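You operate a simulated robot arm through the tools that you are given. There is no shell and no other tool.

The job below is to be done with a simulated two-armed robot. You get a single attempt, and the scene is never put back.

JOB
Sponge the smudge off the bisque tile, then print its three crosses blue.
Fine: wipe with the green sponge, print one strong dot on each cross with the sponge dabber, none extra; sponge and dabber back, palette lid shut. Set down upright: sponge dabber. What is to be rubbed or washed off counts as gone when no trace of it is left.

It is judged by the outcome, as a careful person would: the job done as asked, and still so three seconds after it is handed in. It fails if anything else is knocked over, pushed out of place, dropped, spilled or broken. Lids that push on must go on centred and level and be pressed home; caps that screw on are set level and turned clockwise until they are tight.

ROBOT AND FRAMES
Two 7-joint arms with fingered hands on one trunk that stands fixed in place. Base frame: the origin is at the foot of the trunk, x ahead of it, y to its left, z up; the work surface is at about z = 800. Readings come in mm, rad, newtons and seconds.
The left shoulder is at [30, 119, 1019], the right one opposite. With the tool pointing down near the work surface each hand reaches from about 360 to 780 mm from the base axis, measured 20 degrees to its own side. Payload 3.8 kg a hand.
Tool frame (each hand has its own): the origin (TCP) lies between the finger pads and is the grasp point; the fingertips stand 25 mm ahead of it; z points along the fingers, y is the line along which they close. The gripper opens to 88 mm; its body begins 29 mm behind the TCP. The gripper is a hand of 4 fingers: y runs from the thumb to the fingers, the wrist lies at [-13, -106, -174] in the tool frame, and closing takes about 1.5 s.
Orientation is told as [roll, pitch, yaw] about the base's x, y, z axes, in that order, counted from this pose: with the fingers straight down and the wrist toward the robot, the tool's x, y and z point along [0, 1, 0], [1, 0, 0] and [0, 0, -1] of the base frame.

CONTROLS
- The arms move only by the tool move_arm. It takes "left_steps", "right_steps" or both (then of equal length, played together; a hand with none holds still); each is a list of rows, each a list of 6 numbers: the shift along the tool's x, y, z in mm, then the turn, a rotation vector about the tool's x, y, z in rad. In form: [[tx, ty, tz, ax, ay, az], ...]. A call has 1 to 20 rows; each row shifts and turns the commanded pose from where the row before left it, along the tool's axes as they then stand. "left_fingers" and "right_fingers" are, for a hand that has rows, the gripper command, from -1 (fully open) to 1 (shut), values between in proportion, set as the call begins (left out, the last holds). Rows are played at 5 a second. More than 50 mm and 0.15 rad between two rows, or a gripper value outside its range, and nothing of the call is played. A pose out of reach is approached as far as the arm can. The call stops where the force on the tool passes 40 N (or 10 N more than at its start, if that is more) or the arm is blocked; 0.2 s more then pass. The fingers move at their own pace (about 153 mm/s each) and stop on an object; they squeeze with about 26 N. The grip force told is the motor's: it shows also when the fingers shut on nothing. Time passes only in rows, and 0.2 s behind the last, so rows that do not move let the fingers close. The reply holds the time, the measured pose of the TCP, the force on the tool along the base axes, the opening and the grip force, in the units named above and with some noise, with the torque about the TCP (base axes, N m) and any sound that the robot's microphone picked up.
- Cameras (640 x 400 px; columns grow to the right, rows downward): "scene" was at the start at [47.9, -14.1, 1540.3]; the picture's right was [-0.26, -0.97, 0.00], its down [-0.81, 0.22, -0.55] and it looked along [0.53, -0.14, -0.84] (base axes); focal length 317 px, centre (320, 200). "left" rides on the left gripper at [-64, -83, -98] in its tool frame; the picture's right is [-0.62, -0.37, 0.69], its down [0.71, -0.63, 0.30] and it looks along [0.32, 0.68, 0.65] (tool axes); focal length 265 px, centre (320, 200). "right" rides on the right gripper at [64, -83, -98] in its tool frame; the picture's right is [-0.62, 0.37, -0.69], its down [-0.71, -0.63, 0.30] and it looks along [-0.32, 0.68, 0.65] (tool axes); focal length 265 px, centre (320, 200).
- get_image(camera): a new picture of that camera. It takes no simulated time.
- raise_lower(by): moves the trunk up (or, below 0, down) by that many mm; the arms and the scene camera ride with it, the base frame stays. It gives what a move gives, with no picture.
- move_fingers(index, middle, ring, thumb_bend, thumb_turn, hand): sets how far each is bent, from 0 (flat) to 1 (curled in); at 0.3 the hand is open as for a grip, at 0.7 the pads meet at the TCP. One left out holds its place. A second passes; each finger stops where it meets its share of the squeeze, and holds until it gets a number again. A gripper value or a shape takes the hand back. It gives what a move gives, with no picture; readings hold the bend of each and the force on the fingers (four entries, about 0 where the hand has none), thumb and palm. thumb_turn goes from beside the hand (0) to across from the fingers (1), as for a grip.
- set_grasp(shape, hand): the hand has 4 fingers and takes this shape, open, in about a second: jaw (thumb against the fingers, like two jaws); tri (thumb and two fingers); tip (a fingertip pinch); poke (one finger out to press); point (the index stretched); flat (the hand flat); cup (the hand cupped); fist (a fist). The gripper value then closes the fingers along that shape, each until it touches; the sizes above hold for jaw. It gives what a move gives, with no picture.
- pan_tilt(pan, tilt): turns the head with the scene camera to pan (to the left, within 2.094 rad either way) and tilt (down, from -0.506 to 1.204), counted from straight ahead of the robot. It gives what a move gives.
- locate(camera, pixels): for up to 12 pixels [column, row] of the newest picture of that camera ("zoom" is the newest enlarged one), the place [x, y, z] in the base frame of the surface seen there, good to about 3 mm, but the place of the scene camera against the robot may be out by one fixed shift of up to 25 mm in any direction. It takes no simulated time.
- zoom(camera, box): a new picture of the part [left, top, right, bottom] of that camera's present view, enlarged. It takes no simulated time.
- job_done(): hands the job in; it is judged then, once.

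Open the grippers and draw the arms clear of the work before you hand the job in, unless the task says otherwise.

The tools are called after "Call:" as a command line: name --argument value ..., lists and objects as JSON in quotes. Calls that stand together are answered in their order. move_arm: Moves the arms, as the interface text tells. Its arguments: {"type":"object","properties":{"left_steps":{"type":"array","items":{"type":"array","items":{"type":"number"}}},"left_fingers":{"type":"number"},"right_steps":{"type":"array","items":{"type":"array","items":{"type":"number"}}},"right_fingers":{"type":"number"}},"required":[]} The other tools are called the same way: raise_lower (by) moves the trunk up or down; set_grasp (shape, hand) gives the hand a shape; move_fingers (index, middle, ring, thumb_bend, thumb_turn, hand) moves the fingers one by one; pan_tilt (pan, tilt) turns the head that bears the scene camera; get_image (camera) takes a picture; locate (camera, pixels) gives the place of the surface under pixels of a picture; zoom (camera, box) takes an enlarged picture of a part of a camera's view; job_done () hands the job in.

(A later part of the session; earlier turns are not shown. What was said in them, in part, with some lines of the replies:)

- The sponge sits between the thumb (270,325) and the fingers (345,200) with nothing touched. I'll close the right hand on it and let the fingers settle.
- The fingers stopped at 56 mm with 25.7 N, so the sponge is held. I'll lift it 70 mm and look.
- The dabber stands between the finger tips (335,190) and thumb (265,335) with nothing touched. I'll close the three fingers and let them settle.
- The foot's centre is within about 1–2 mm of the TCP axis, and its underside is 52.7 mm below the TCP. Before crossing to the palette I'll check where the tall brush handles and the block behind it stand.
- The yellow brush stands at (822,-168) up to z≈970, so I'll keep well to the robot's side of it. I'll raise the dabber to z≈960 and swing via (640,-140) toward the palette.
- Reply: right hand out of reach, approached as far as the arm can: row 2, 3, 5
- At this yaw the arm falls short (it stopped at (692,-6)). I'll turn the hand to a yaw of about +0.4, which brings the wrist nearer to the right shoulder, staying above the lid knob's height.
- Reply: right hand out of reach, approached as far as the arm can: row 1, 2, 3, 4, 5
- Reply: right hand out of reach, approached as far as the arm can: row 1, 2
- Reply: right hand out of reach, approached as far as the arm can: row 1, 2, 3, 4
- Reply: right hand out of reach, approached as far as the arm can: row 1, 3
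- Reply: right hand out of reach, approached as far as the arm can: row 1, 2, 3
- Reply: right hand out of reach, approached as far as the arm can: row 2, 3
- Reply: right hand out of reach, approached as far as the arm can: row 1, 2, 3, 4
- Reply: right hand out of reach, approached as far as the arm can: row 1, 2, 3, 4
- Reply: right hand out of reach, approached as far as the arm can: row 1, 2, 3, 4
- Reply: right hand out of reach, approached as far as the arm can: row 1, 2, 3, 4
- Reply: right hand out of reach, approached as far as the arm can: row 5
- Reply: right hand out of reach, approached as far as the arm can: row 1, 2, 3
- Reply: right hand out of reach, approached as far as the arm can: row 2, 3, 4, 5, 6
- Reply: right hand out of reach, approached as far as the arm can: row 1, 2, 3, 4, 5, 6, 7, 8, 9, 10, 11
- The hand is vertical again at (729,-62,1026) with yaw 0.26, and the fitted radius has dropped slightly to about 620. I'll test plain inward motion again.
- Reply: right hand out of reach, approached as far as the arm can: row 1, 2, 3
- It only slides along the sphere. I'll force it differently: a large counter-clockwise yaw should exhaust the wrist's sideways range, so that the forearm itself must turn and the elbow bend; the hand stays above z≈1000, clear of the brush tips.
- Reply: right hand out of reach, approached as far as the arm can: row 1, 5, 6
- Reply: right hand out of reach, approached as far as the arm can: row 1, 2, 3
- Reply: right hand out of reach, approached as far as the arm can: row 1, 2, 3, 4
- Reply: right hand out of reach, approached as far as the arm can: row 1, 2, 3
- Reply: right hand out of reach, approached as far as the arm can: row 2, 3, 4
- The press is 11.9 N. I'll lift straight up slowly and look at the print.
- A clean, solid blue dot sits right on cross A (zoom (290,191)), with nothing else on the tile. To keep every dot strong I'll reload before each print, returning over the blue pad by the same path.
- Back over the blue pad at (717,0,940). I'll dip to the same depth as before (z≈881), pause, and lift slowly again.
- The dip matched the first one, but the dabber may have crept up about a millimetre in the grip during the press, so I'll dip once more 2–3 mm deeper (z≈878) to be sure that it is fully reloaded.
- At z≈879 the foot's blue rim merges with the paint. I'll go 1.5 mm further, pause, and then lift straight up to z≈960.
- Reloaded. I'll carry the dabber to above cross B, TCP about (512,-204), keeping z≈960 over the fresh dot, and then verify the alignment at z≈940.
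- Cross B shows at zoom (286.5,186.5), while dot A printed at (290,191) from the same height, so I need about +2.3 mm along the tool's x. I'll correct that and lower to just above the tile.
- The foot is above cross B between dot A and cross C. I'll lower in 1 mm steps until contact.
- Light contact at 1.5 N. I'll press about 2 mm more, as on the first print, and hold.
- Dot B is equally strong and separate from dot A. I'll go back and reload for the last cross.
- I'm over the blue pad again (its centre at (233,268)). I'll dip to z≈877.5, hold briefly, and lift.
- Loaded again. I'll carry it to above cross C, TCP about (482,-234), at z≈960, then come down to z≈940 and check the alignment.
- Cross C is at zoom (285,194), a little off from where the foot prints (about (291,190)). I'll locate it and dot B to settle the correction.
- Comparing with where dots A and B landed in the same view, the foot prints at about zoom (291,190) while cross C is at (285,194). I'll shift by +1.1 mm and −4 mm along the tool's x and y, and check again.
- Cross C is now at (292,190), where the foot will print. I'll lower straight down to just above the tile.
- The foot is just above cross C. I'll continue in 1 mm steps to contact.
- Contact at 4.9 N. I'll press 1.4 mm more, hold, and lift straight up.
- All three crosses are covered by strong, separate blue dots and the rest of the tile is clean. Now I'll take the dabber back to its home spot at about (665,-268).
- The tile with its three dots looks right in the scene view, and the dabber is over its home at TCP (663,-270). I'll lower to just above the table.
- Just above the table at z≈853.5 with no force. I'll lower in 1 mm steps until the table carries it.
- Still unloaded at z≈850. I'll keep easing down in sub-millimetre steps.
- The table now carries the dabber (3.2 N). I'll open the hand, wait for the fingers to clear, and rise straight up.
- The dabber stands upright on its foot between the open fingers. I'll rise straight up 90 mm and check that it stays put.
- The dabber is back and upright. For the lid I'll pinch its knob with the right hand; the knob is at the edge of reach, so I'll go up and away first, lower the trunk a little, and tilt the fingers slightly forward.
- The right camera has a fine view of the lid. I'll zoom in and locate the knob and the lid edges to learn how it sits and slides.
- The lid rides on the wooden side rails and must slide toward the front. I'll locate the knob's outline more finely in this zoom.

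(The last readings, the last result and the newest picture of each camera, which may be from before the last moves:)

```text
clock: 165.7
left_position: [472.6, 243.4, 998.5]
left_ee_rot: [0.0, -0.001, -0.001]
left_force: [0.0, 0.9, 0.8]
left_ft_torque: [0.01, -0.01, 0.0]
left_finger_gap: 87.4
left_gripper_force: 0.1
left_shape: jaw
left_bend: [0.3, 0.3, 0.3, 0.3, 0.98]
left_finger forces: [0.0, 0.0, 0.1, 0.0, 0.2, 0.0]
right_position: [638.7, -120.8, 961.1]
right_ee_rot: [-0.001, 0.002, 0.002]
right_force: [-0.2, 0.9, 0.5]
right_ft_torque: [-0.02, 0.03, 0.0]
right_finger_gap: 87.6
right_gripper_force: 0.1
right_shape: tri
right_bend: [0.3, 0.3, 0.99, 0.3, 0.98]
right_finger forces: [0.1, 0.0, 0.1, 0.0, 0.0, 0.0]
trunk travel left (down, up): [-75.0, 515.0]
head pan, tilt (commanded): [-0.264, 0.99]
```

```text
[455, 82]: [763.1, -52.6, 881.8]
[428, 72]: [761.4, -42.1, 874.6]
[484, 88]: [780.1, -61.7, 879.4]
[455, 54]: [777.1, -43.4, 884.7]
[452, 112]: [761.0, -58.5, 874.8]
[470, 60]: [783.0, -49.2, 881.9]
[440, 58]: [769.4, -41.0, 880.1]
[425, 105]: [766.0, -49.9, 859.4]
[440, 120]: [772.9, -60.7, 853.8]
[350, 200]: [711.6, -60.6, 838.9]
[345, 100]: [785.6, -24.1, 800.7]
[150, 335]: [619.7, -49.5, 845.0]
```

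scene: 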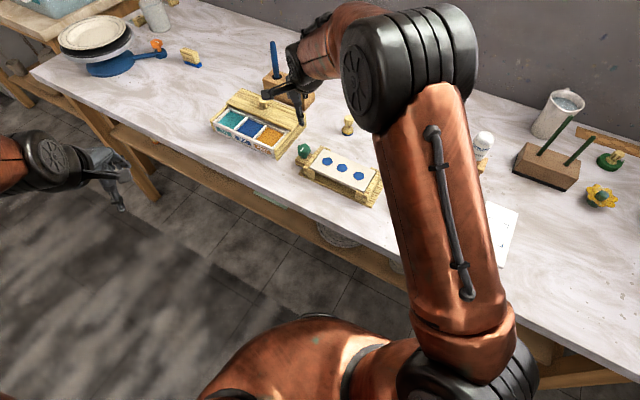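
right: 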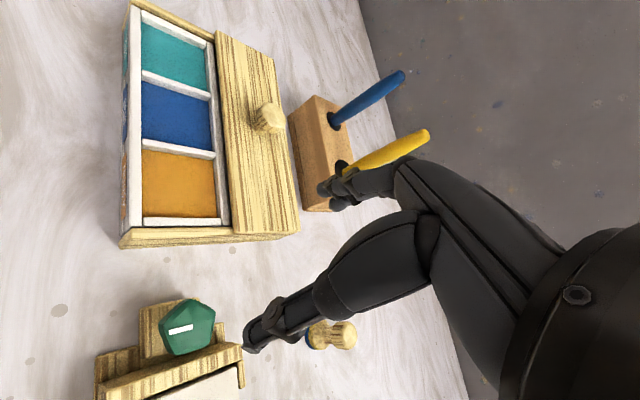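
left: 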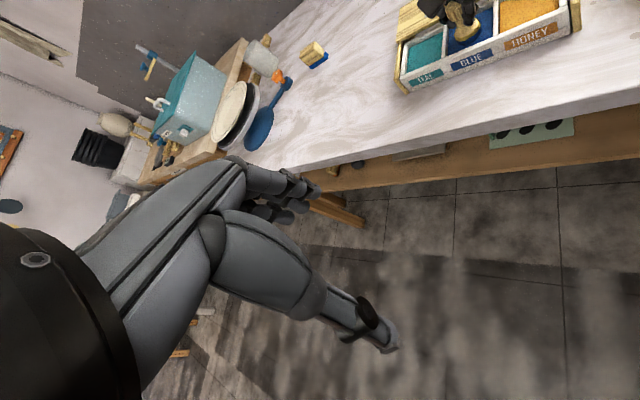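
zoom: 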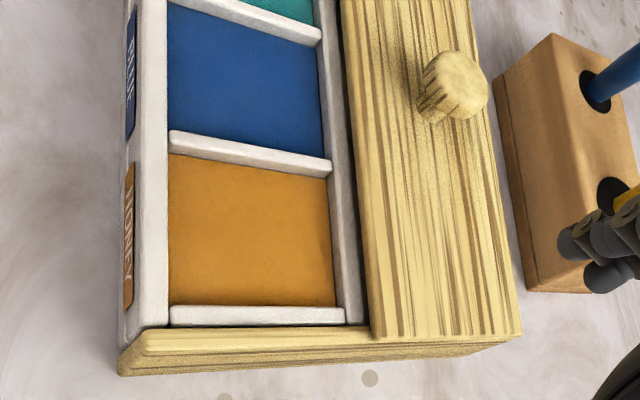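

The knob's centre is about (768,-52), its top at z≈882 and the lid's top at 851. I'll tilt the fingers forward by 0.25 rad, narrow the opening a little, and move above the knob at z≈960.

Call:
move_arm --right_steps '[[0, 0, 0, -0.125, 0, 0], [0, 0, 0, -0.125, 0, 0], [16.9, 30.6, 7.8, 0, 0, 0], [16.9, 30.6, 7.8, 0, 0, 0], [16.9, 30.6, 7.8, 0, 0, 0], [16.9, 30.6, 7.8, 0, 0, 0], [0, 0, 0, 0, 0, 0]]' --right_fingers -0.3

Call:
get_image --camera "right"

Call:
get_image --camera "scene"

```text
clock: 167.3
left_position: [473.1, 243.5, 999.4]
left_ee_rot: [0.0, 0.0, 0.0]
left_force: [0.1, 0.2, 0.4]
left_ft_torque: [0.02, 0.04, -0.04]
left_finger_gap: 87.6
left_gripper_force: 0.2
left_shape: jaw
left_bend: [0.3, 0.3, 0.3, 0.3, 0.98]
left_finger forces: [0.0, 0.1, 0.0, 0.1, 0.1, 0.0]
right_position: [765.2, -50.8, 960.1]
right_ee_rot: [0.001, -0.246, 0.0]
right_force: [-0.7, -1.1, -0.4]
right_ft_torque: [0.01, 0.03, 0.0]
right_finger_gap: 57.5
right_gripper_force: 0.0
right_shape: tri
right_bend: [0.73, 0.39, 0.99, 0.61, 1.0]
right_finger forces: [0.0, 0.0, 0.0, 0.0, 0.1, 0.0]
trunk travel left (down, up): [-75.0, 515.0]
head pan, tilt (commanded): [-0.264, 0.99]
```

```text
taken
```

right: 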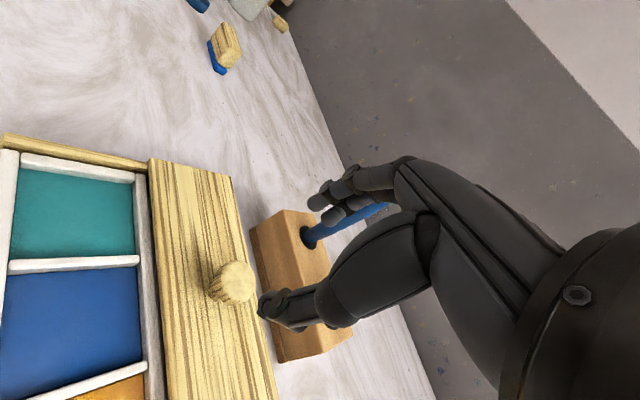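

```text
taken
```

scene: 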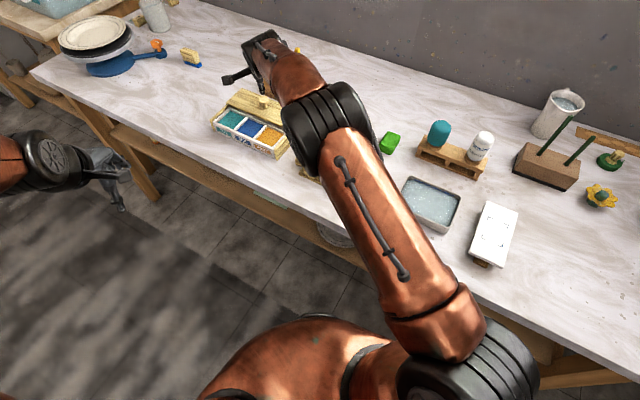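

The hand is above the knob, seen at (231,283), without any reach trouble. I'll open the fingers evenly again and locate the knob from here, where it is close to the camera.

Call:
move_arm --right_steps '[[0, 0, 0, 0, 0, 0], [0, 0, 0, 0, 0, 0], [0, 0, 0, 0, 0, 0], [0, 0, 0, 0, 0, 0], [0, 0, 0, 0, 0, 0]]' --right_fingers -1

Call:
zoom --camera "right" --box '[180, 230, 290, 340]'

```text
clock: 168.5
left_position: [473.2, 242.9, 998.7]
left_ee_rot: [0.0, -0.001, 0.001]
left_force: [0.8, 0.6, 0.1]
left_ft_torque: [0.02, 0.02, -0.01]
left_finger_gap: 87.7
left_gripper_force: 0.1
left_shape: jaw
left_bend: [0.3, 0.3, 0.3, 0.3, 0.98]
left_finger forces: [0.0, 0.1, 0.1, 0.0, 0.1, 0.1]
right_position: [764.3, -52.1, 961.1]
right_ee_rot: [0.002, -0.247, 0.003]
right_force: [0.2, 0.4, -0.1]
right_ft_torque: [-0.02, 0.02, 0.01]
right_finger_gap: 88.0
right_gripper_force: 0.1
right_shape: tri
right_bend: [0.3, 0.3, 0.99, 0.3, 0.98]
right_finger forces: [0.0, 0.1, 0.0, 0.1, 0.0, 0.0]
trunk travel left (down, up): [-75.0, 515.0]
head pan, tilt (commanded): [-0.264, 0.99]
```

```text
3.64 times, centred on (235, 285) of right
```

zoom: 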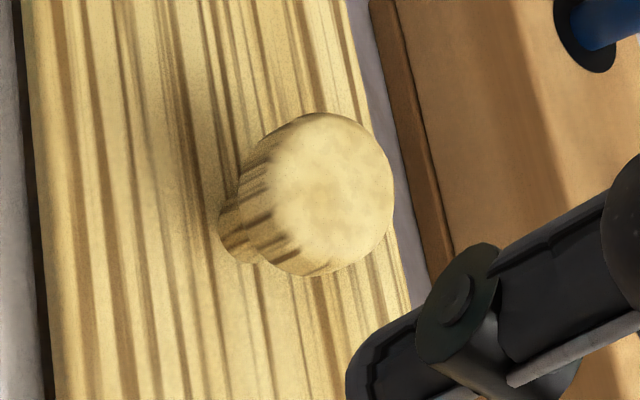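

Call:
locate --camera "zoom" --pixels '[[330, 190], [385, 190], [280, 170], [330, 120], [325, 265], [375, 140], [370, 240], [285, 235], [255, 200], [240, 240], [120, 100], [30, 150]]'

```text
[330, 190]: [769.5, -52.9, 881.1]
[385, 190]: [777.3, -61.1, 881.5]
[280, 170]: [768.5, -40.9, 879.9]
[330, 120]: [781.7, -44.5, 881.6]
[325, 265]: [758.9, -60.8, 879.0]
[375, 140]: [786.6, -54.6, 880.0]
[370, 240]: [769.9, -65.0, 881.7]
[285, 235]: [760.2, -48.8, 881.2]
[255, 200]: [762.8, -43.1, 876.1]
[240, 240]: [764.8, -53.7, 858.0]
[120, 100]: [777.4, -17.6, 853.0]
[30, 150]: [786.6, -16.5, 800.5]
```

The knob's centre is confirmed at about (768,-52). Because of the tilt an open thumb would hang low over the lid, so I'll bend the thumb halfway in first and then descend to z≈887.

Call:
move_fingers --hand "right" --index 0.32 --middle 0.32 --thumb_bend 0.5

Call:
get_image --camera "right"

```text
clock: 169.5
left_position: [472.7, 242.3, 999.2]
left_ee_rot: [0.002, 0.001, -0.001]
left_force: [-0.1, -0.4, 0.1]
left_ft_torque: [0.0, -0.02, 0.01]
left_finger_gap: 87.7
left_gripper_force: 0.0
left_shape: jaw
left_bend: [0.3, 0.3, 0.3, 0.3, 0.98]
left_finger forces: [0.0, 0.0, 0.0, 0.0, 0.0, 0.0]
right_position: [764.2, -51.7, 960.8]
right_ee_rot: [0.0, -0.247, 0.001]
right_force: [0.7, -0.3, -0.1]
right_ft_torque: [0.0, 0.0, 0.02]
right_finger_gap: 62.1
right_gripper_force: 0.1
right_shape: fingers
right_bend: [0.32, 0.32, 0.99, 0.5, 0.98]
right_finger forces: [0.0, 0.0, 0.1, 0.0, 0.0, 0.0]
trunk travel left (down, up): [-75.0, 515.0]
head pan, tilt (commanded): [-0.264, 0.99]
```

```text
taken
```

right: 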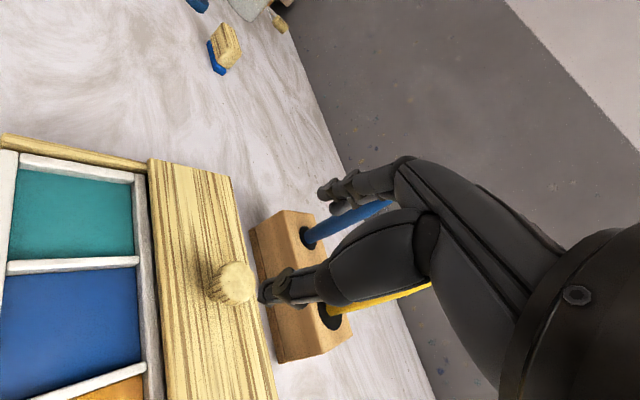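

The thumb is now half bent with the fingers open. I'll lower the first 50 mm and check the alignment of the knob between thumb and fingers.

Call:
move_arm --right_steps '[[0, -4.1, 16.2, 0, 0, 0], [0, -4.1, 16.2, 0, 0, 0], [0, -4.1, 16.2, 0, 0, 0], [0, 0, 0, 0, 0, 0]]'

Call:
get_image --camera "right"

Call:
zoom --camera "right" --box '[210, 160, 400, 340]'

```text
clock: 170.5
left_position: [473.2, 243.4, 998.7]
left_ee_rot: [0.0, 0.0, 0.0]
left_force: [-0.3, 0.2, -0.6]
left_ft_torque: [0.01, -0.01, -0.01]
left_finger_gap: 87.7
left_gripper_force: 0.0
left_shape: jaw
left_bend: [0.3, 0.3, 0.3, 0.3, 0.98]
left_finger forces: [0.0, 0.1, 0.0, 0.0, 0.0, 0.0]
right_position: [764.9, -51.1, 910.2]
right_ee_rot: [-0.001, -0.249, 0.002]
right_force: [-0.3, -0.3, -0.2]
right_ft_torque: [-0.03, -0.04, -0.01]
right_finger_gap: 61.9
right_gripper_force: 0.1
right_shape: fingers
right_bend: [0.32, 0.32, 0.99, 0.5, 0.98]
right_finger forces: [0.1, 0.0, 0.0, 0.0, 0.0, 0.0]
trunk travel left (down, up): [-75.0, 515.0]
head pan, tilt (commanded): [-0.264, 0.99]
```

```text
taken
```

right: 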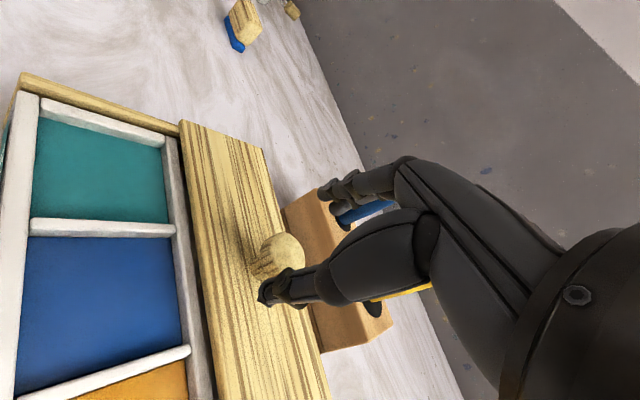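

```text
2.22 times, centred on (305, 250) of right
```

zoom: 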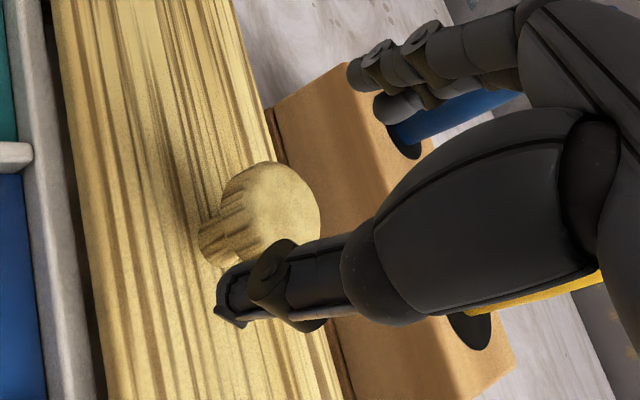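

The knob is between thumb and fingers, but the thumb passes it closely. I'll open the thumb slightly more (0.44) before the last descent.

Call:
move_fingers --hand "right" --thumb_bend 0.44

Call:
move_arm --right_steps '[[0, -2, 7.8, 0, 0, 0], [0, -2, 7.8, 0, 0, 0], [0, -1.7, 6.8, 0, 0, 0], [0, 0, 0, 0, 0, 0]]'

Call:
zoom --camera "right" --box '[210, 160, 400, 340]'

```text
clock: 171.5
left_position: [473.0, 242.5, 997.9]
left_ee_rot: [0.001, 0.0, -0.001]
left_force: [0.3, 0.2, 0.1]
left_ft_torque: [0.01, -0.01, 0.0]
left_finger_gap: 87.5
left_gripper_force: 0.1
left_shape: jaw
left_bend: [0.3, 0.3, 0.3, 0.3, 0.98]
left_finger forces: [0.1, 0.0, 0.1, 0.0, 0.0, 0.0]
right_position: [765.6, -52.5, 910.5]
right_ee_rot: [0.0, -0.248, 0.003]
right_force: [-0.7, 0.3, 0.0]
right_ft_torque: [-0.01, 0.03, -0.03]
right_finger_gap: 67.7
right_gripper_force: 0.1
right_shape: fingers
right_bend: [0.32, 0.32, 0.99, 0.44, 0.98]
right_finger forces: [0.0, 0.0, 0.0, 0.1, 0.1, 0.0]
trunk travel left (down, up): [-75.0, 515.0]
head pan, tilt (commanded): [-0.264, 0.99]
```

```text
clock: 172.5
left_position: [472.1, 242.7, 998.3]
left_ee_rot: [0.001, 0.001, -0.001]
left_force: [0.1, 0.1, 0.0]
left_ft_torque: [-0.02, -0.02, 0.02]
left_finger_gap: 87.6
left_gripper_force: 0.1
left_shape: jaw
left_bend: [0.3, 0.3, 0.3, 0.3, 0.98]
left_finger forces: [0.0, 0.0, 0.1, 0.0, 0.1, 0.0]
right_position: [765.9, -53.3, 887.0]
right_ee_rot: [0.0, -0.248, 0.001]
right_force: [0.3, 0.0, 2.0]
right_ft_torque: [0.01, 0.02, 0.01]
right_finger_gap: 67.7
right_gripper_force: 0.8
right_shape: fingers
right_bend: [0.32, 0.32, 0.99, 0.44, 0.98]
right_finger forces: [0.1, 0.0, 0.0, 0.0, 2.2, 0.0]
trunk travel left (down, up): [-75.0, 515.0]
head pan, tilt (commanded): [-0.264, 0.99]
```

```text
2.22 times, centred on (305, 250) of right
```

zoom: 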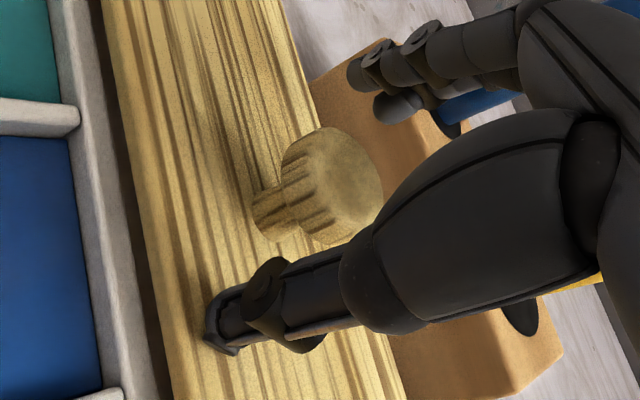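

The thumb's tip is just touching the lid top (2 N). I'll rise 3 mm and then close the three fingers on the knob.

Call:
move_arm --right_steps '[[0, 0.7, -2.9, 0, 0, 0], [0, 0, 0, 0, 0, 0]]'

Call:
move_fingers --hand "right" --index 0.55 --middle 0.55 --thumb_bend 0.52

Call:
zoom --camera "right" --box '[210, 160, 400, 340]'

```text
clock: 173.1
left_position: [473.7, 243.9, 999.2]
left_ee_rot: [0.0, -0.002, -0.001]
left_force: [0.1, 0.1, -0.1]
left_ft_torque: [0.03, 0.0, -0.01]
left_finger_gap: 87.6
left_gripper_force: 0.1
left_shape: jaw
left_bend: [0.3, 0.3, 0.3, 0.3, 0.98]
left_finger forces: [0.0, 0.0, 0.0, 0.0, 0.0, 0.0]
right_position: [765.1, -52.3, 890.0]
right_ee_rot: [-0.001, -0.248, 0.001]
right_force: [-0.7, -0.7, 0.8]
right_ft_torque: [0.02, -0.01, 0.0]
right_finger_gap: 68.1
right_gripper_force: 0.0
right_shape: fingers
right_bend: [0.32, 0.32, 0.99, 0.44, 0.98]
right_finger forces: [0.1, 0.1, 0.1, 0.0, 0.1, 0.0]
trunk travel left (down, up): [-75.0, 515.0]
head pan, tilt (commanded): [-0.264, 0.99]
```

```text
clock: 174.1
left_position: [473.7, 242.7, 999.4]
left_ee_rot: [0.001, 0.0, 0.001]
left_force: [0.2, -0.2, 0.5]
left_ft_torque: [-0.02, 0.02, 0.0]
left_finger_gap: 87.4
left_gripper_force: 0.0
left_shape: jaw
left_bend: [0.3, 0.3, 0.3, 0.3, 0.98]
left_finger forces: [0.0, 0.0, 0.0, 0.0, 0.0, 0.0]
right_position: [764.9, -52.8, 890.9]
right_ee_rot: [0.0, -0.247, 0.001]
right_force: [-0.7, -1.1, 0.2]
right_ft_torque: [0.0, 0.03, 0.01]
right_finger_gap: 34.5
right_gripper_force: 0.1
right_shape: fingers
right_bend: [0.55, 0.55, 0.99, 0.52, 0.98]
right_finger forces: [0.1, 0.0, 0.0, 0.0, 0.1, 0.0]
trunk travel left (down, up): [-75.0, 515.0]
head pan, tilt (commanded): [-0.264, 0.99]
```

```text
2.22 times, centred on (305, 250) of right
```

zoom: 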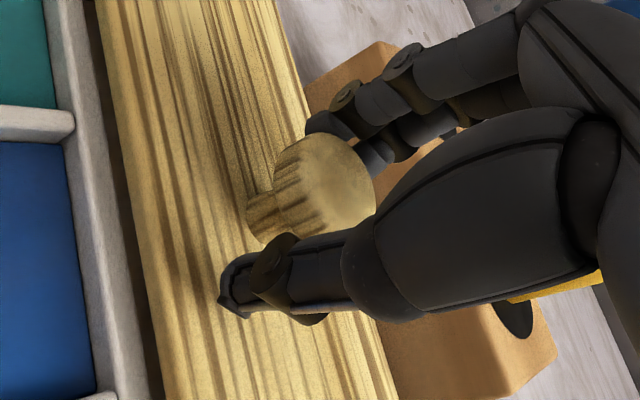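

Index and middle are now behind the knob and the thumb before it, with nothing touched yet. I'll close them gently onto the knob.

Call:
move_fingers --hand "right" --index 0.66 --middle 0.66 --thumb_bend 0.66

Call:
get_image --camera "right"

Call:
zoom --camera "right" --box '[210, 160, 400, 340]'

```text
clock: 175.1
left_position: [473.3, 243.8, 998.5]
left_ee_rot: [0.001, -0.001, 0.0]
left_force: [0.6, 0.0, -0.4]
left_ft_torque: [-0.01, 0.02, 0.01]
left_finger_gap: 87.9
left_gripper_force: 0.1
left_shape: jaw
left_bend: [0.3, 0.3, 0.3, 0.3, 0.98]
left_finger forces: [0.1, 0.0, 0.0, 0.0, 0.1, 0.1]
right_position: [765.7, -51.2, 891.5]
right_ee_rot: [0.002, -0.247, 0.003]
right_force: [2.5, 3.7, 0.3]
right_ft_torque: [0.04, -0.1, 0.07]
right_finger_gap: 20.6
right_gripper_force: 6.0
right_shape: fingers
right_bend: [0.59, 0.62, 0.99, 0.61, 0.97]
right_finger forces: [5.2, 2.3, 0.0, 0.1, 4.1, 0.0]
trunk travel left (down, up): [-75.0, 515.0]
head pan, tilt (commanded): [-0.264, 0.99]
```

```text
taken
```

right: 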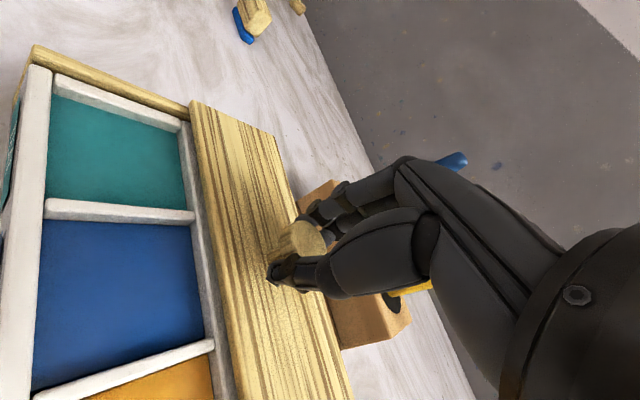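

```text
2.22 times, centred on (305, 250) of right
```

zoom: 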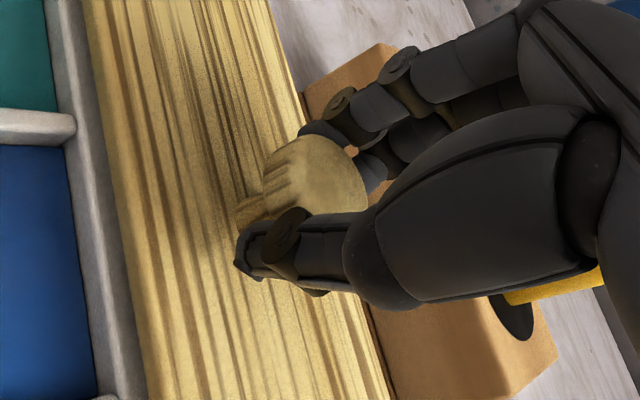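

The knob is lightly held (index 5 N, middle 2 N, thumb 4 N). I'll slide the lid toward the front by 15 mm first, along (−0.716, 0.698), and see how it follows.

Call:
move_arm --right_steps '[[3.5, -3.47, -0.88, 0, 0, 0], [3.5, -3.47, -0.88, 0, 0, 0], [3.5, -3.47, -0.88, 0, 0, 0], [0, 0, 0, 0, 0, 0]]'

Call:
get_image --camera "right"

Call:
zoom --camera "right" --box '[150, 80, 400, 340]'

```text
clock: 176.1
left_position: [471.9, 243.7, 998.9]
left_ee_rot: [0.001, 0.0, -0.002]
left_force: [0.2, -0.3, -0.4]
left_ft_torque: [-0.02, 0.0, 0.02]
left_finger_gap: 87.7
left_gripper_force: 0.0
left_shape: jaw
left_bend: [0.3, 0.3, 0.3, 0.3, 0.98]
left_finger forces: [0.0, 0.1, 0.0, 0.1, 0.1, 0.0]
right_position: [753.6, -41.5, 890.4]
right_ee_rot: [0.001, -0.249, 0.001]
right_force: [4.6, 3.0, 0.9]
right_ft_torque: [0.06, -0.13, 0.08]
right_finger_gap: 20.7
right_gripper_force: 6.0
right_shape: fingers
right_bend: [0.59, 0.62, 0.99, 0.61, 0.97]
right_finger forces: [5.8, 2.7, 0.0, 0.1, 3.7, 0.0]
trunk travel left (down, up): [-75.0, 515.0]
head pan, tilt (commanded): [-0.264, 0.99]
```

```text
taken
```

right: 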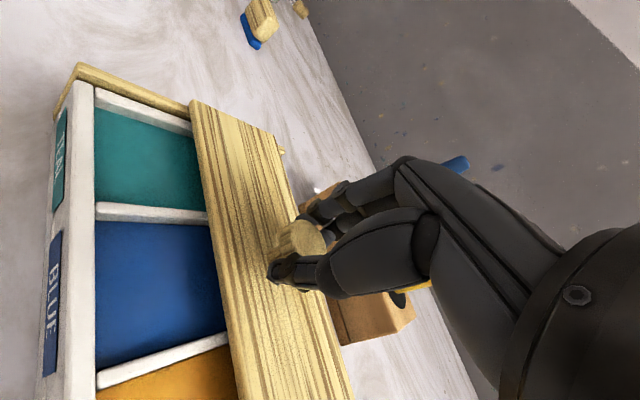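

```text
1.54 times, centred on (275, 210) of right
```

zoom: 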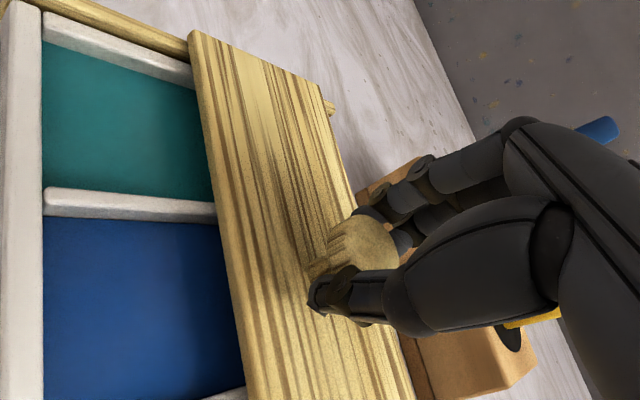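

The lid follows smoothly with about 5 N. I'll slide it another 40 mm and check.

Call:
move_arm --right_steps '[[3.5, -3.47, -0.88, 0, 0, 0], [3.5, -3.47, -0.88, 0, 0, 0], [3.5, -3.47, -0.88, 0, 0, 0], [3.5, -3.47, -0.88, 0, 0, 0], [3.5, -3.47, -0.88, 0, 0, 0], [3.5, -3.47, -0.88, 0, 0, 0], [3.5, -3.47, -0.88, 0, 0, 0], [3.5, -3.47, -0.88, 0, 0, 0], [0, 0, 0, 0, 0, 0]]'

Call:
get_image --camera "right"

Call:
get_image --camera "left"

```text
clock: 178.1
left_position: [472.3, 243.8, 998.8]
left_ee_rot: [0.002, 0.001, -0.002]
left_force: [0.0, 0.5, 0.5]
left_ft_torque: [0.03, 0.01, 0.0]
left_finger_gap: 87.6
left_gripper_force: 0.0
left_shape: jaw
left_bend: [0.3, 0.3, 0.3, 0.3, 0.98]
left_finger forces: [0.0, 0.1, 0.0, 0.0, 0.1, 0.0]
right_position: [725.4, -13.0, 891.4]
right_ee_rot: [0.001, -0.248, 0.002]
right_force: [4.7, 4.3, 0.5]
right_ft_torque: [0.04, -0.14, 0.08]
right_finger_gap: 20.7
right_gripper_force: 5.7
right_shape: fingers
right_bend: [0.59, 0.62, 0.99, 0.61, 0.97]
right_finger forces: [5.5, 2.4, 0.0, 0.0, 3.8, 0.1]
trunk travel left (down, up): [-75.0, 515.0]
head pan, tilt (commanded): [-0.264, 0.99]
```

```text
taken
```

right: 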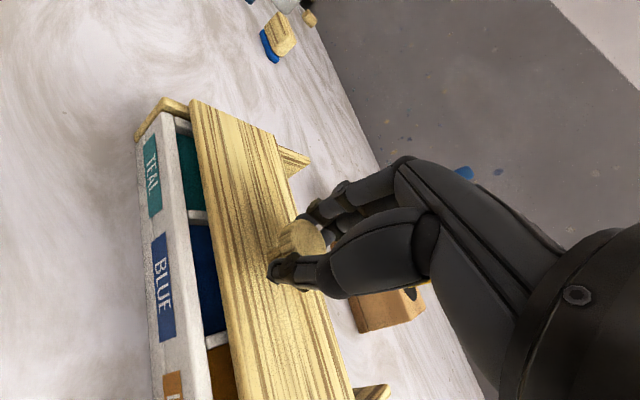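

```text
taken
```

left: 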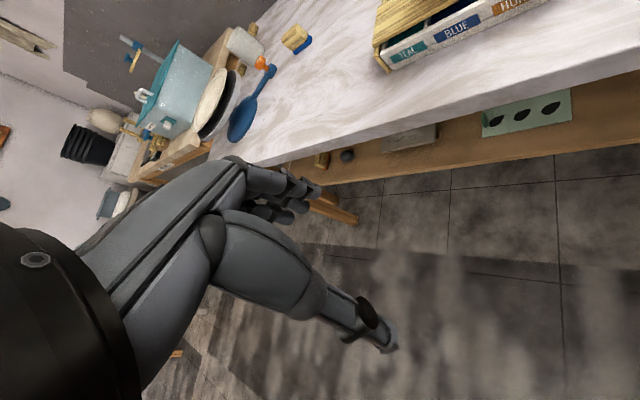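

The lid is three-quarters shut. I'll go 14 mm further in smaller steps and watch for the end stop.

Call:
move_arm --right_steps '[[2.1, -2.08, -0.53, 0, 0, 0], [2.1, -2.08, -0.53, 0, 0, 0], [2.1, -2.08, -0.53, 0, 0, 0], [2.1, -2.08, -0.53, 0, 0, 0], [1.4, -1.39, -0.35, 0, 0, 0], [0, 0, 0, 0, 0, 0]]'

Call:
get_image --camera "right"

Call:
zoom --camera "right" --box '[130, 80, 330, 330]'

```text
clock: 179.5
left_position: [472.1, 244.4, 999.0]
left_ee_rot: [0.0, -0.001, 0.001]
left_force: [0.0, 0.0, 0.3]
left_ft_torque: [0.03, -0.01, -0.01]
left_finger_gap: 87.5
left_gripper_force: 0.0
left_shape: jaw
left_bend: [0.3, 0.3, 0.3, 0.3, 0.98]
left_finger forces: [0.0, 0.0, 0.0, 0.0, 0.0, 0.0]
right_position: [714.9, -3.5, 889.9]
right_ee_rot: [-0.001, -0.248, 0.001]
right_force: [4.9, 4.7, 2.9]
right_ft_torque: [0.06, -0.17, 0.11]
right_finger_gap: 20.7
right_gripper_force: 6.6
right_shape: fingers
right_bend: [0.58, 0.62, 0.99, 0.62, 0.97]
right_finger forces: [6.3, 2.9, 0.1, 0.1, 3.3, 0.0]
trunk travel left (down, up): [-75.0, 515.0]
head pan, tilt (commanded): [-0.264, 0.99]
```

```text
taken
```

right: 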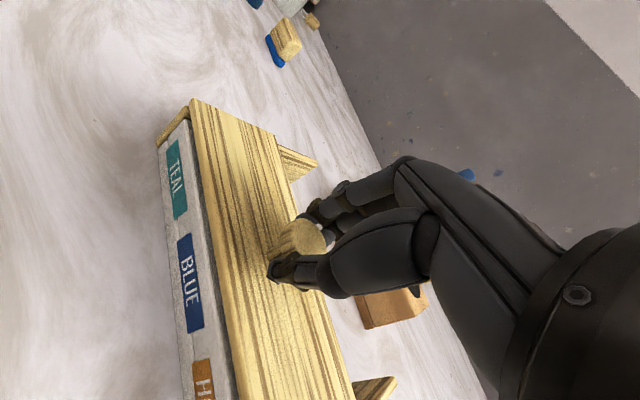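

```text
1.60 times, centred on (230, 205) of right
```

zoom: 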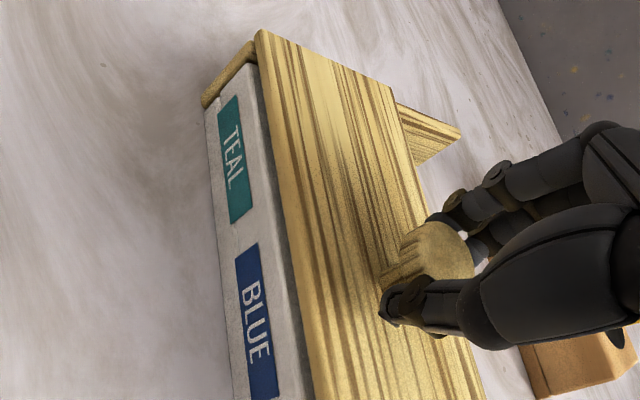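

All three cells are covered, and the front edge is a few millimetres short. I'll continue in 1 mm steps until the force rises at the stop.

Call:
move_arm --right_steps '[[0.7, -0.69, -0.18, 0, 0, 0], [0.7, -0.69, -0.18, 0, 0, 0], [0.7, -0.69, -0.18, 0, 0, 0], [0, 0, 0, 0, 0, 0]]'

Call:
move_arm --right_steps '[[0.7, -0.69, -0.18, 0, 0, 0], [0.7, -0.69, -0.18, 0, 0, 0], [0, 0, 0, 0, 0, 0]]'

Call:
zoom --camera "right" --box '[130, 80, 330, 330]'

```text
clock: 180.5
left_position: [474.1, 242.2, 998.2]
left_ee_rot: [0.001, 0.001, 0.0]
left_force: [0.3, -0.8, -0.1]
left_ft_torque: [-0.01, 0.0, 0.02]
left_finger_gap: 87.4
left_gripper_force: 0.0
left_shape: jaw
left_bend: [0.3, 0.3, 0.3, 0.3, 0.98]
left_finger forces: [0.1, 0.0, 0.0, 0.0, 0.0, 0.0]
right_position: [712.2, -1.8, 890.0]
right_ee_rot: [-0.001, -0.248, -0.001]
right_force: [8.4, -0.1, 1.6]
right_ft_torque: [0.02, -0.21, 0.04]
right_finger_gap: 20.6
right_gripper_force: 6.6
right_shape: fingers
right_bend: [0.57, 0.61, 0.99, 0.62, 0.97]
right_finger forces: [6.5, 4.5, 0.0, 0.0, 2.5, 0.0]
trunk travel left (down, up): [-75.0, 515.0]
head pan, tilt (commanded): [-0.264, 0.99]
```

```text
clock: 181.3
left_position: [473.3, 242.7, 997.8]
left_ee_rot: [0.001, 0.001, -0.001]
left_force: [-0.2, 0.1, -0.2]
left_ft_torque: [0.0, 0.01, -0.02]
left_finger_gap: 87.8
left_gripper_force: 0.1
left_shape: jaw
left_bend: [0.3, 0.3, 0.3, 0.3, 0.98]
left_finger forces: [0.0, 0.0, 0.0, 0.0, 0.0, 0.1]
right_position: [712.5, -2.0, 889.9]
right_ee_rot: [-0.002, -0.247, 0.001]
right_force: [11.0, -3.7, 0.5]
right_ft_torque: [-0.06, -0.24, -0.03]
right_finger_gap: 20.7
right_gripper_force: 7.3
right_shape: fingers
right_bend: [0.57, 0.61, 0.99, 0.63, 0.98]
right_finger forces: [6.7, 6.0, 0.0, 0.1, 1.9, 0.0]
trunk travel left (down, up): [-75.0, 515.0]
head pan, tilt (commanded): [-0.264, 0.99]
```

```text
1.60 times, centred on (230, 205) of right
```

zoom: 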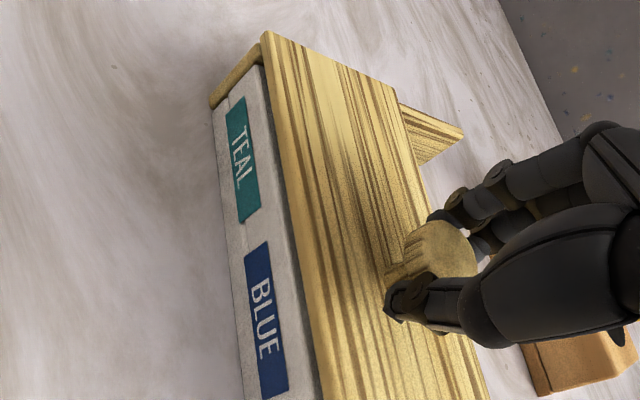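

The resistance along the slide has risen by about 10 N and the hand no longer advances, so the lid has met its stop. I'll push 1 mm more to confirm and look at the front from the scene camera.

Call:
move_arm --right_steps '[[0.7, -0.69, -0.18, 0, 0, 0], [0.7, -0.69, -0.18, 0, 0, 0], [0, 0, 0, 0, 0, 0]]'

Call:
get_image --camera "scene"

Call:
zoom --camera "scene" --box '[200, 80, 320, 170]'

Call:
zoom --camera "left" --box '[360, 0, 580, 100]'

```text
clock: 182.1
left_position: [473.3, 242.3, 998.6]
left_ee_rot: [-0.001, 0.002, 0.0]
left_force: [-0.1, -0.5, -0.3]
left_ft_torque: [0.02, -0.03, -0.03]
left_finger_gap: 87.6
left_gripper_force: 0.1
left_shape: jaw
left_bend: [0.3, 0.3, 0.3, 0.3, 0.98]
left_finger forces: [0.0, 0.0, 0.0, 0.1, 0.0, 0.0]
right_position: [711.5, -0.3, 889.5]
right_ee_rot: [0.001, -0.249, 0.001]
right_force: [12.4, -5.6, 1.4]
right_ft_torque: [-0.14, -0.32, -0.09]
right_finger_gap: 20.7
right_gripper_force: 7.8
right_shape: fingers
right_bend: [0.56, 0.6, 0.99, 0.64, 0.98]
right_finger forces: [7.1, 7.7, 0.1, 0.0, 1.0, 0.1]
trunk travel left (down, up): [-75.0, 515.0]
head pan, tilt (commanded): [-0.264, 0.99]
```

```text
taken
```

scene: 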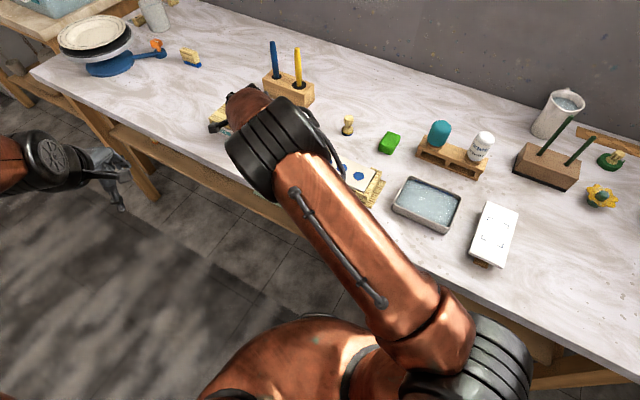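

```text
4.44 times, centred on (260, 125) of scene
```

zoom: 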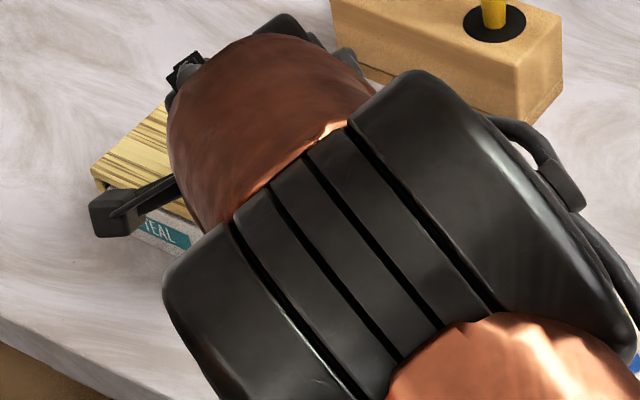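

```text
2.91 times, centred on (470, 50) of left
```

zoom: 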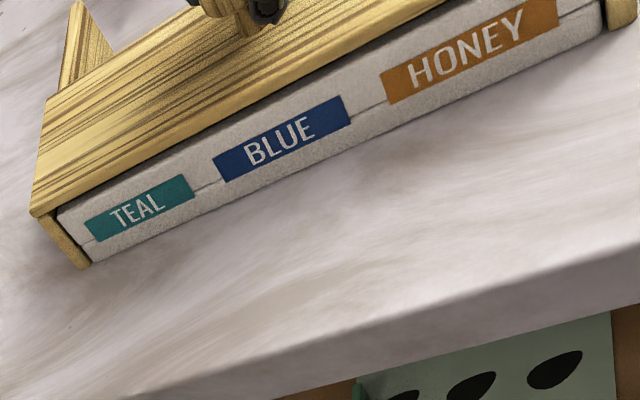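

The left camera shows the lid's front edge flush along TEAL–BLUE–HONEY, so it is shut against its stop. I'll release the knob by opening the fingers a little (not enough for the thumb to touch the lid) and rise straight up.

Call:
move_fingers --hand "right" --index 0.42 --middle 0.42 --thumb_bend 0.52

Call:
move_arm --right_steps '[[0, 1.2, -4.8, 0, 0, 0], [0, 2.5, -9.7, 0, 0, 0], [0, 4.9, -19.4, 0, 0, 0], [0, 7.4, -29, 0, 0, 0], [0, 7.4, -29, 0, 0, 0], [0, 0, 0, 0, 0, 0]]'

Call:
get_image --camera "right"

Call:
get_image --camera "left"

```text
clock: 183.1
left_position: [472.6, 243.4, 997.7]
left_ee_rot: [-0.001, 0.001, 0.001]
left_force: [0.4, -0.6, 0.1]
left_ft_torque: [0.02, 0.04, -0.01]
left_finger_gap: 87.6
left_gripper_force: 0.1
left_shape: jaw
left_bend: [0.3, 0.3, 0.3, 0.3, 0.98]
left_finger forces: [0.0, 0.1, 0.1, 0.0, 0.1, 0.0]
right_position: [710.7, 1.2, 890.2]
right_ee_rot: [0.0, -0.247, 0.001]
right_force: [-0.4, -0.2, 0.0]
right_ft_torque: [-0.03, 0.03, -0.03]
right_finger_gap: 47.7
right_gripper_force: 0.0
right_shape: fingers
right_bend: [0.42, 0.42, 0.99, 0.52, 0.98]
right_finger forces: [0.0, 0.0, 0.0, 0.0, 0.0, 0.0]
trunk travel left (down, up): [-75.0, 515.0]
head pan, tilt (commanded): [-0.264, 0.99]
```

```text
clock: 184.5
left_position: [473.3, 243.1, 999.2]
left_ee_rot: [0.001, 0.0, 0.001]
left_force: [0.0, -0.6, -0.2]
left_ft_torque: [0.04, 0.0, 0.0]
left_finger_gap: 87.4
left_gripper_force: 0.0
left_shape: jaw
left_bend: [0.3, 0.3, 0.3, 0.3, 0.98]
left_finger forces: [0.0, 0.1, 0.1, 0.1, 0.0, 0.1]
right_position: [709.7, 1.6, 985.3]
right_ee_rot: [-0.002, -0.248, 0.002]
right_force: [-0.5, 0.1, 0.0]
right_ft_torque: [-0.01, -0.01, 0.01]
right_finger_gap: 47.8
right_gripper_force: 0.1
right_shape: fingers
right_bend: [0.42, 0.42, 0.99, 0.52, 0.98]
right_finger forces: [0.0, 0.1, 0.0, 0.1, 0.0, 0.1]
trunk travel left (down, up): [-75.0, 515.0]
head pan, tilt (commanded): [-0.264, 0.99]
```

```text
taken
```

right: 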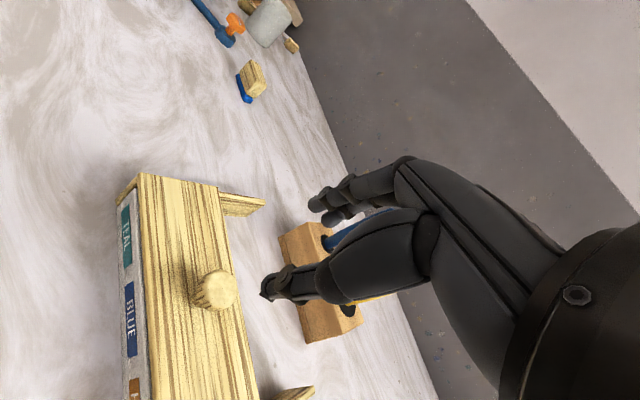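

```text
taken
```

left: 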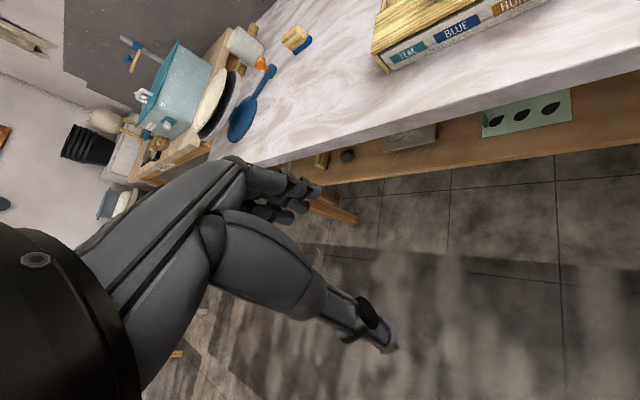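

The lid stayed shut after release. I'll check with locate that its front edge meets the front of the box.

Call:
zoom --camera "right" --box '[100, 160, 280, 400]'

Call:
locate --camera "right" --pixels '[[140, 172], [149, 300], [155, 390], [122, 205], [132, 310], [218, 186], [250, 350], [217, 289]]'

Call:
zoom --camera "left" --box '[370, 0, 570, 80]'

```text
1.67 times, centred on (190, 280) of right
```

zoom: 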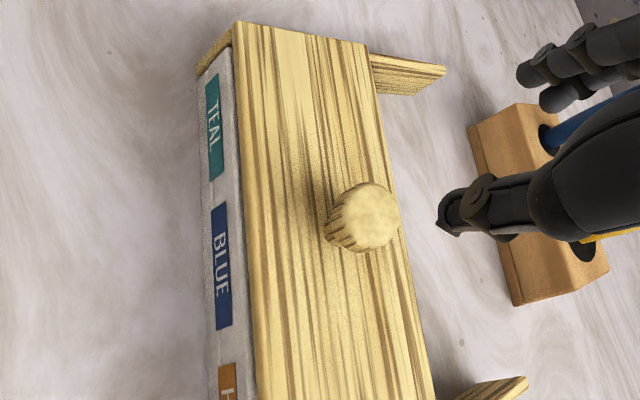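

```text
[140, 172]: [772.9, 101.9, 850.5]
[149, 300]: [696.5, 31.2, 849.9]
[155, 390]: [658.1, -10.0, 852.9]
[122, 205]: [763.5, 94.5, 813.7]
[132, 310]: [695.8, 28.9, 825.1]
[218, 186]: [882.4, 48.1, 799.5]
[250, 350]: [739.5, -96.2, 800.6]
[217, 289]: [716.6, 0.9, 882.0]
```

```text
3.20 times, centred on (470, 40) of left
```

zoom: 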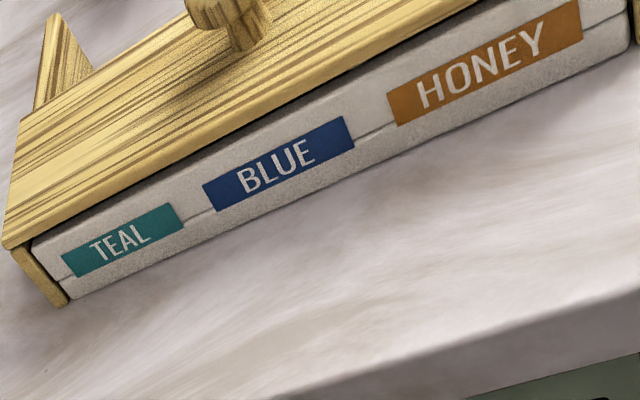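

The lid's front edge lies at the box's front face (both at about 478–480 mm along the slide direction), so it is fully shut. I'll bring the right hand upright and draw it back and up, away from the work, with the hand open.

Call:
move_arm --right_steps '[[0, 0, 0, 0.125, 0, 0], [0, 0, 0, 0.125, 0, 0], [0, -28, -15, 0, 0, 0], [-20, -28, -15, 0, 0, 0], [-36, -28, -12, 0, 0, 0], [-36, -28, -12, 0, 0, 0], [-36, -28, -12, 0, 0, 0], [-36, -28, -12, 0, 0, 0], [-36, -28, -12, 0, 0, 0], [-36, -28, -12, 0, 0, 0], [-36, -28, -12, 0, 0, 0], [-36, -28, -12, 0, 0, 0], [-36, 0, -12, 0, 0, 0], [0, 0, 0, 0, 0, 0]]'

Call:
set_grasp --hand "right" --shape "jaw"

Call:
get_image --camera "scene"

Call:
get_image --camera "right"

```text
clock: 187.5
left_position: [471.5, 242.4, 998.4]
left_ee_rot: [0.001, 0.0, 0.002]
left_force: [-0.1, -0.1, 0.2]
left_ft_torque: [-0.01, 0.06, -0.01]
left_finger_gap: 87.8
left_gripper_force: 0.1
left_shape: jaw
left_bend: [0.3, 0.3, 0.3, 0.3, 0.98]
left_finger forces: [0.0, 0.0, 0.1, 0.0, 0.0, 0.0]
right_position: [431.2, -343.5, 1124.0]
right_ee_rot: [0.001, 0.002, 0.002]
right_force: [0.9, 0.1, 0.0]
right_ft_torque: [0.0, -0.04, 0.0]
right_finger_gap: 47.9
right_gripper_force: 0.0
right_shape: fingers
right_bend: [0.42, 0.42, 0.99, 0.52, 0.98]
right_finger forces: [0.0, 0.0, 0.1, 0.1, 0.0, 0.1]
trunk travel left (down, up): [-75.0, 515.0]
head pan, tilt (commanded): [-0.264, 0.99]
```

```text
clock: 188.4
left_position: [472.1, 243.3, 997.9]
left_ee_rot: [-0.001, 0.0, 0.0]
left_force: [-0.5, -0.2, -0.7]
left_ft_torque: [0.02, 0.01, 0.01]
left_finger_gap: 87.8
left_gripper_force: 0.1
left_shape: jaw
left_bend: [0.3, 0.3, 0.3, 0.3, 0.98]
left_finger forces: [0.1, 0.0, 0.0, 0.1, 0.0, 0.0]
right_position: [432.0, -342.8, 1124.6]
right_ee_rot: [0.001, 0.002, 0.002]
right_force: [-0.2, -0.2, -0.1]
right_ft_torque: [-0.01, 0.0, 0.01]
right_finger_gap: 87.6
right_gripper_force: 0.1
right_shape: jaw
right_bend: [0.3, 0.3, 0.3, 0.3, 0.98]
right_finger forces: [0.0, 0.1, 0.0, 0.0, 0.0, 0.0]
trunk travel left (down, up): [-75.0, 515.0]
head pan, tilt (commanded): [-0.264, 0.99]
```

```text
taken
```

scene: 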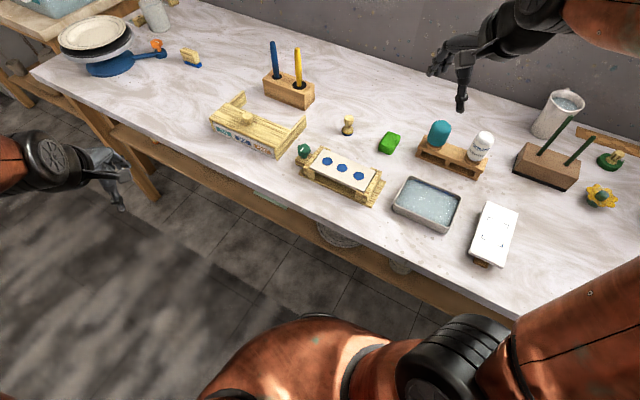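

```text
taken
```

right: 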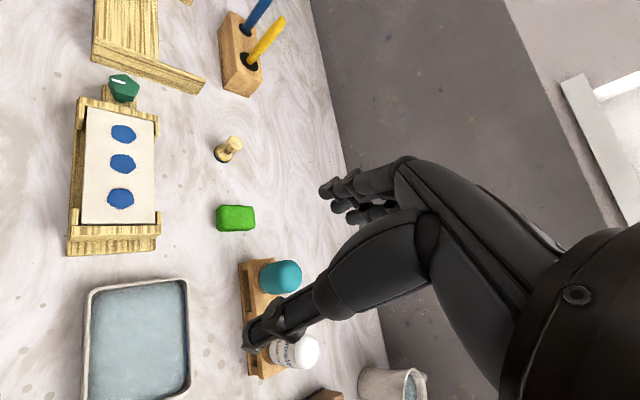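

Everything stands in its place in the scene view. I'll make close-up checks of the tile, the dabber, the sponge and the palette.

Call:
zoom --camera "scene" --box '[290, 130, 400, 215]'

Call:
zoom --camera "scene" --box '[310, 145, 380, 200]'

Call:
zoom --camera "scene" --box '[200, 80, 320, 165]'

Call:
zoom --camera "right" --box '[60, 90, 170, 260]'

Call:
locate --camera "right" --pixels '[[233, 143], [220, 158], [236, 210], [236, 227], [124, 133], [122, 163], [120, 198]]'

```text
4.71 times, centred on (345, 172) of scene
```

zoom: 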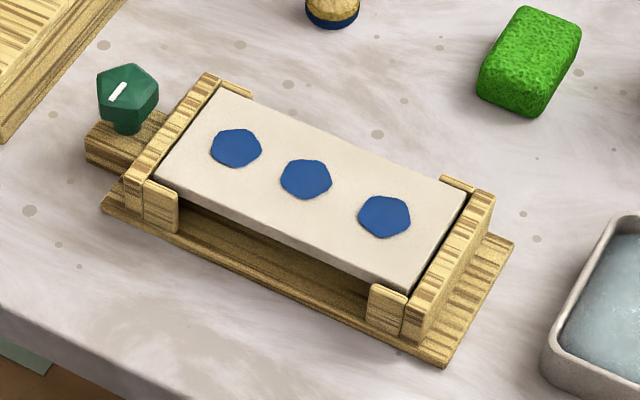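

```text
7.27 times, centred on (345, 172) of scene
```

zoom: 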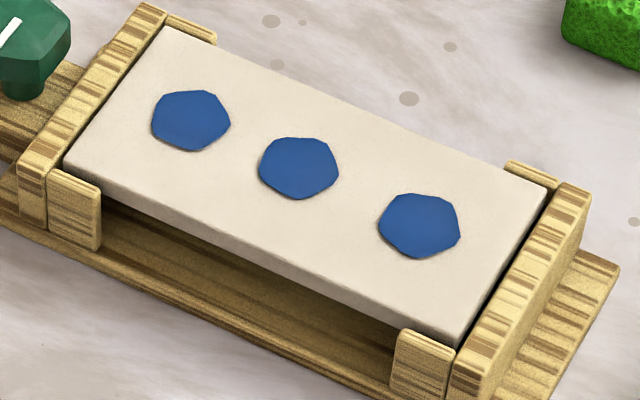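

```text
4.71 times, centred on (260, 122) of scene
```

zoom: 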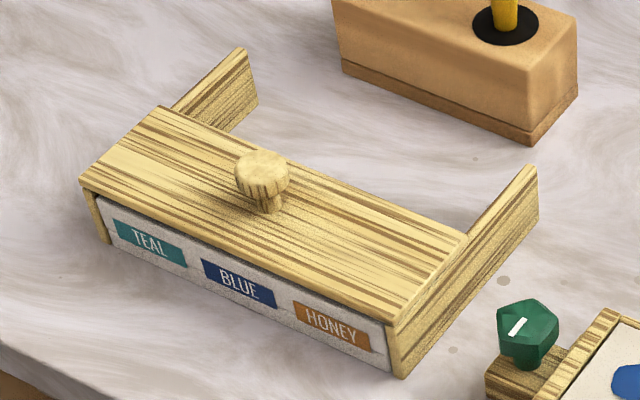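

```text
2.35 times, centred on (115, 175) of right
```

zoom: 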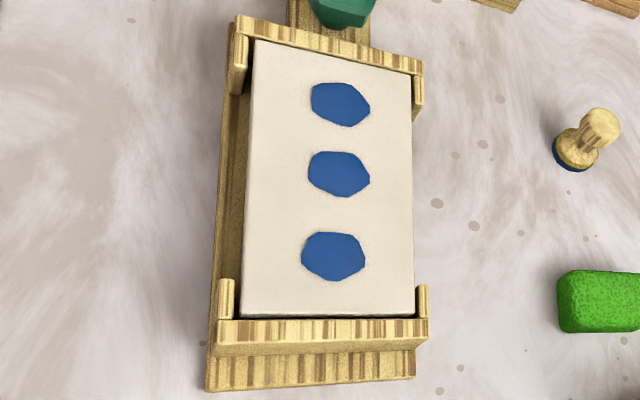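

```text
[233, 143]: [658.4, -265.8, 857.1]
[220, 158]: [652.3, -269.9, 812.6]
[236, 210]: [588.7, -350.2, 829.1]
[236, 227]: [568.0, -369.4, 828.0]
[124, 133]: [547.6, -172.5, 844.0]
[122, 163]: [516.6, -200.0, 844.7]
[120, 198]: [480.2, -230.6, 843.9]
```

The tile is clean with one solid blue dot on each cross, the sponge and the upright dabber are back at their spots, the palette lid is fully shut, and both hands are open and clear. I'm handing the job in.

Call:
job_done

```text
The job is handed in.
```

The tile is wiped clean and has one solid blue dot on each of its three crosses. I saw no trace of the smudge and no extra marks in the final close-ups, and I've handed the job in.

- **Dots:** I reloaded the dabber with blue before every print and pressed each dot at about 11–12 N. The dots cover the crosses completely. The third one may sit 2–3 mm off the cross's centre.
- **Sponge and dabber:** Both are back within about 5 mm of where they started. The dabber stands upright on its foot, which still has blue paint on it, so it may leave a mark on the table underneath.
- **Palette:** The lid is slid shut against its stop, with its front edge flush with the box.
- **Surroundings:** Nothing else looked moved, knocked or spilled. Both hands are open and clear of the work.

While carrying the dabber to the palette, before it had any paint on it, the right arm stretched out straight and stopped responding to inward moves. I worked it free in the air above the table, and nothing was touched. The trunk is now about 100 mm lower than at the start.
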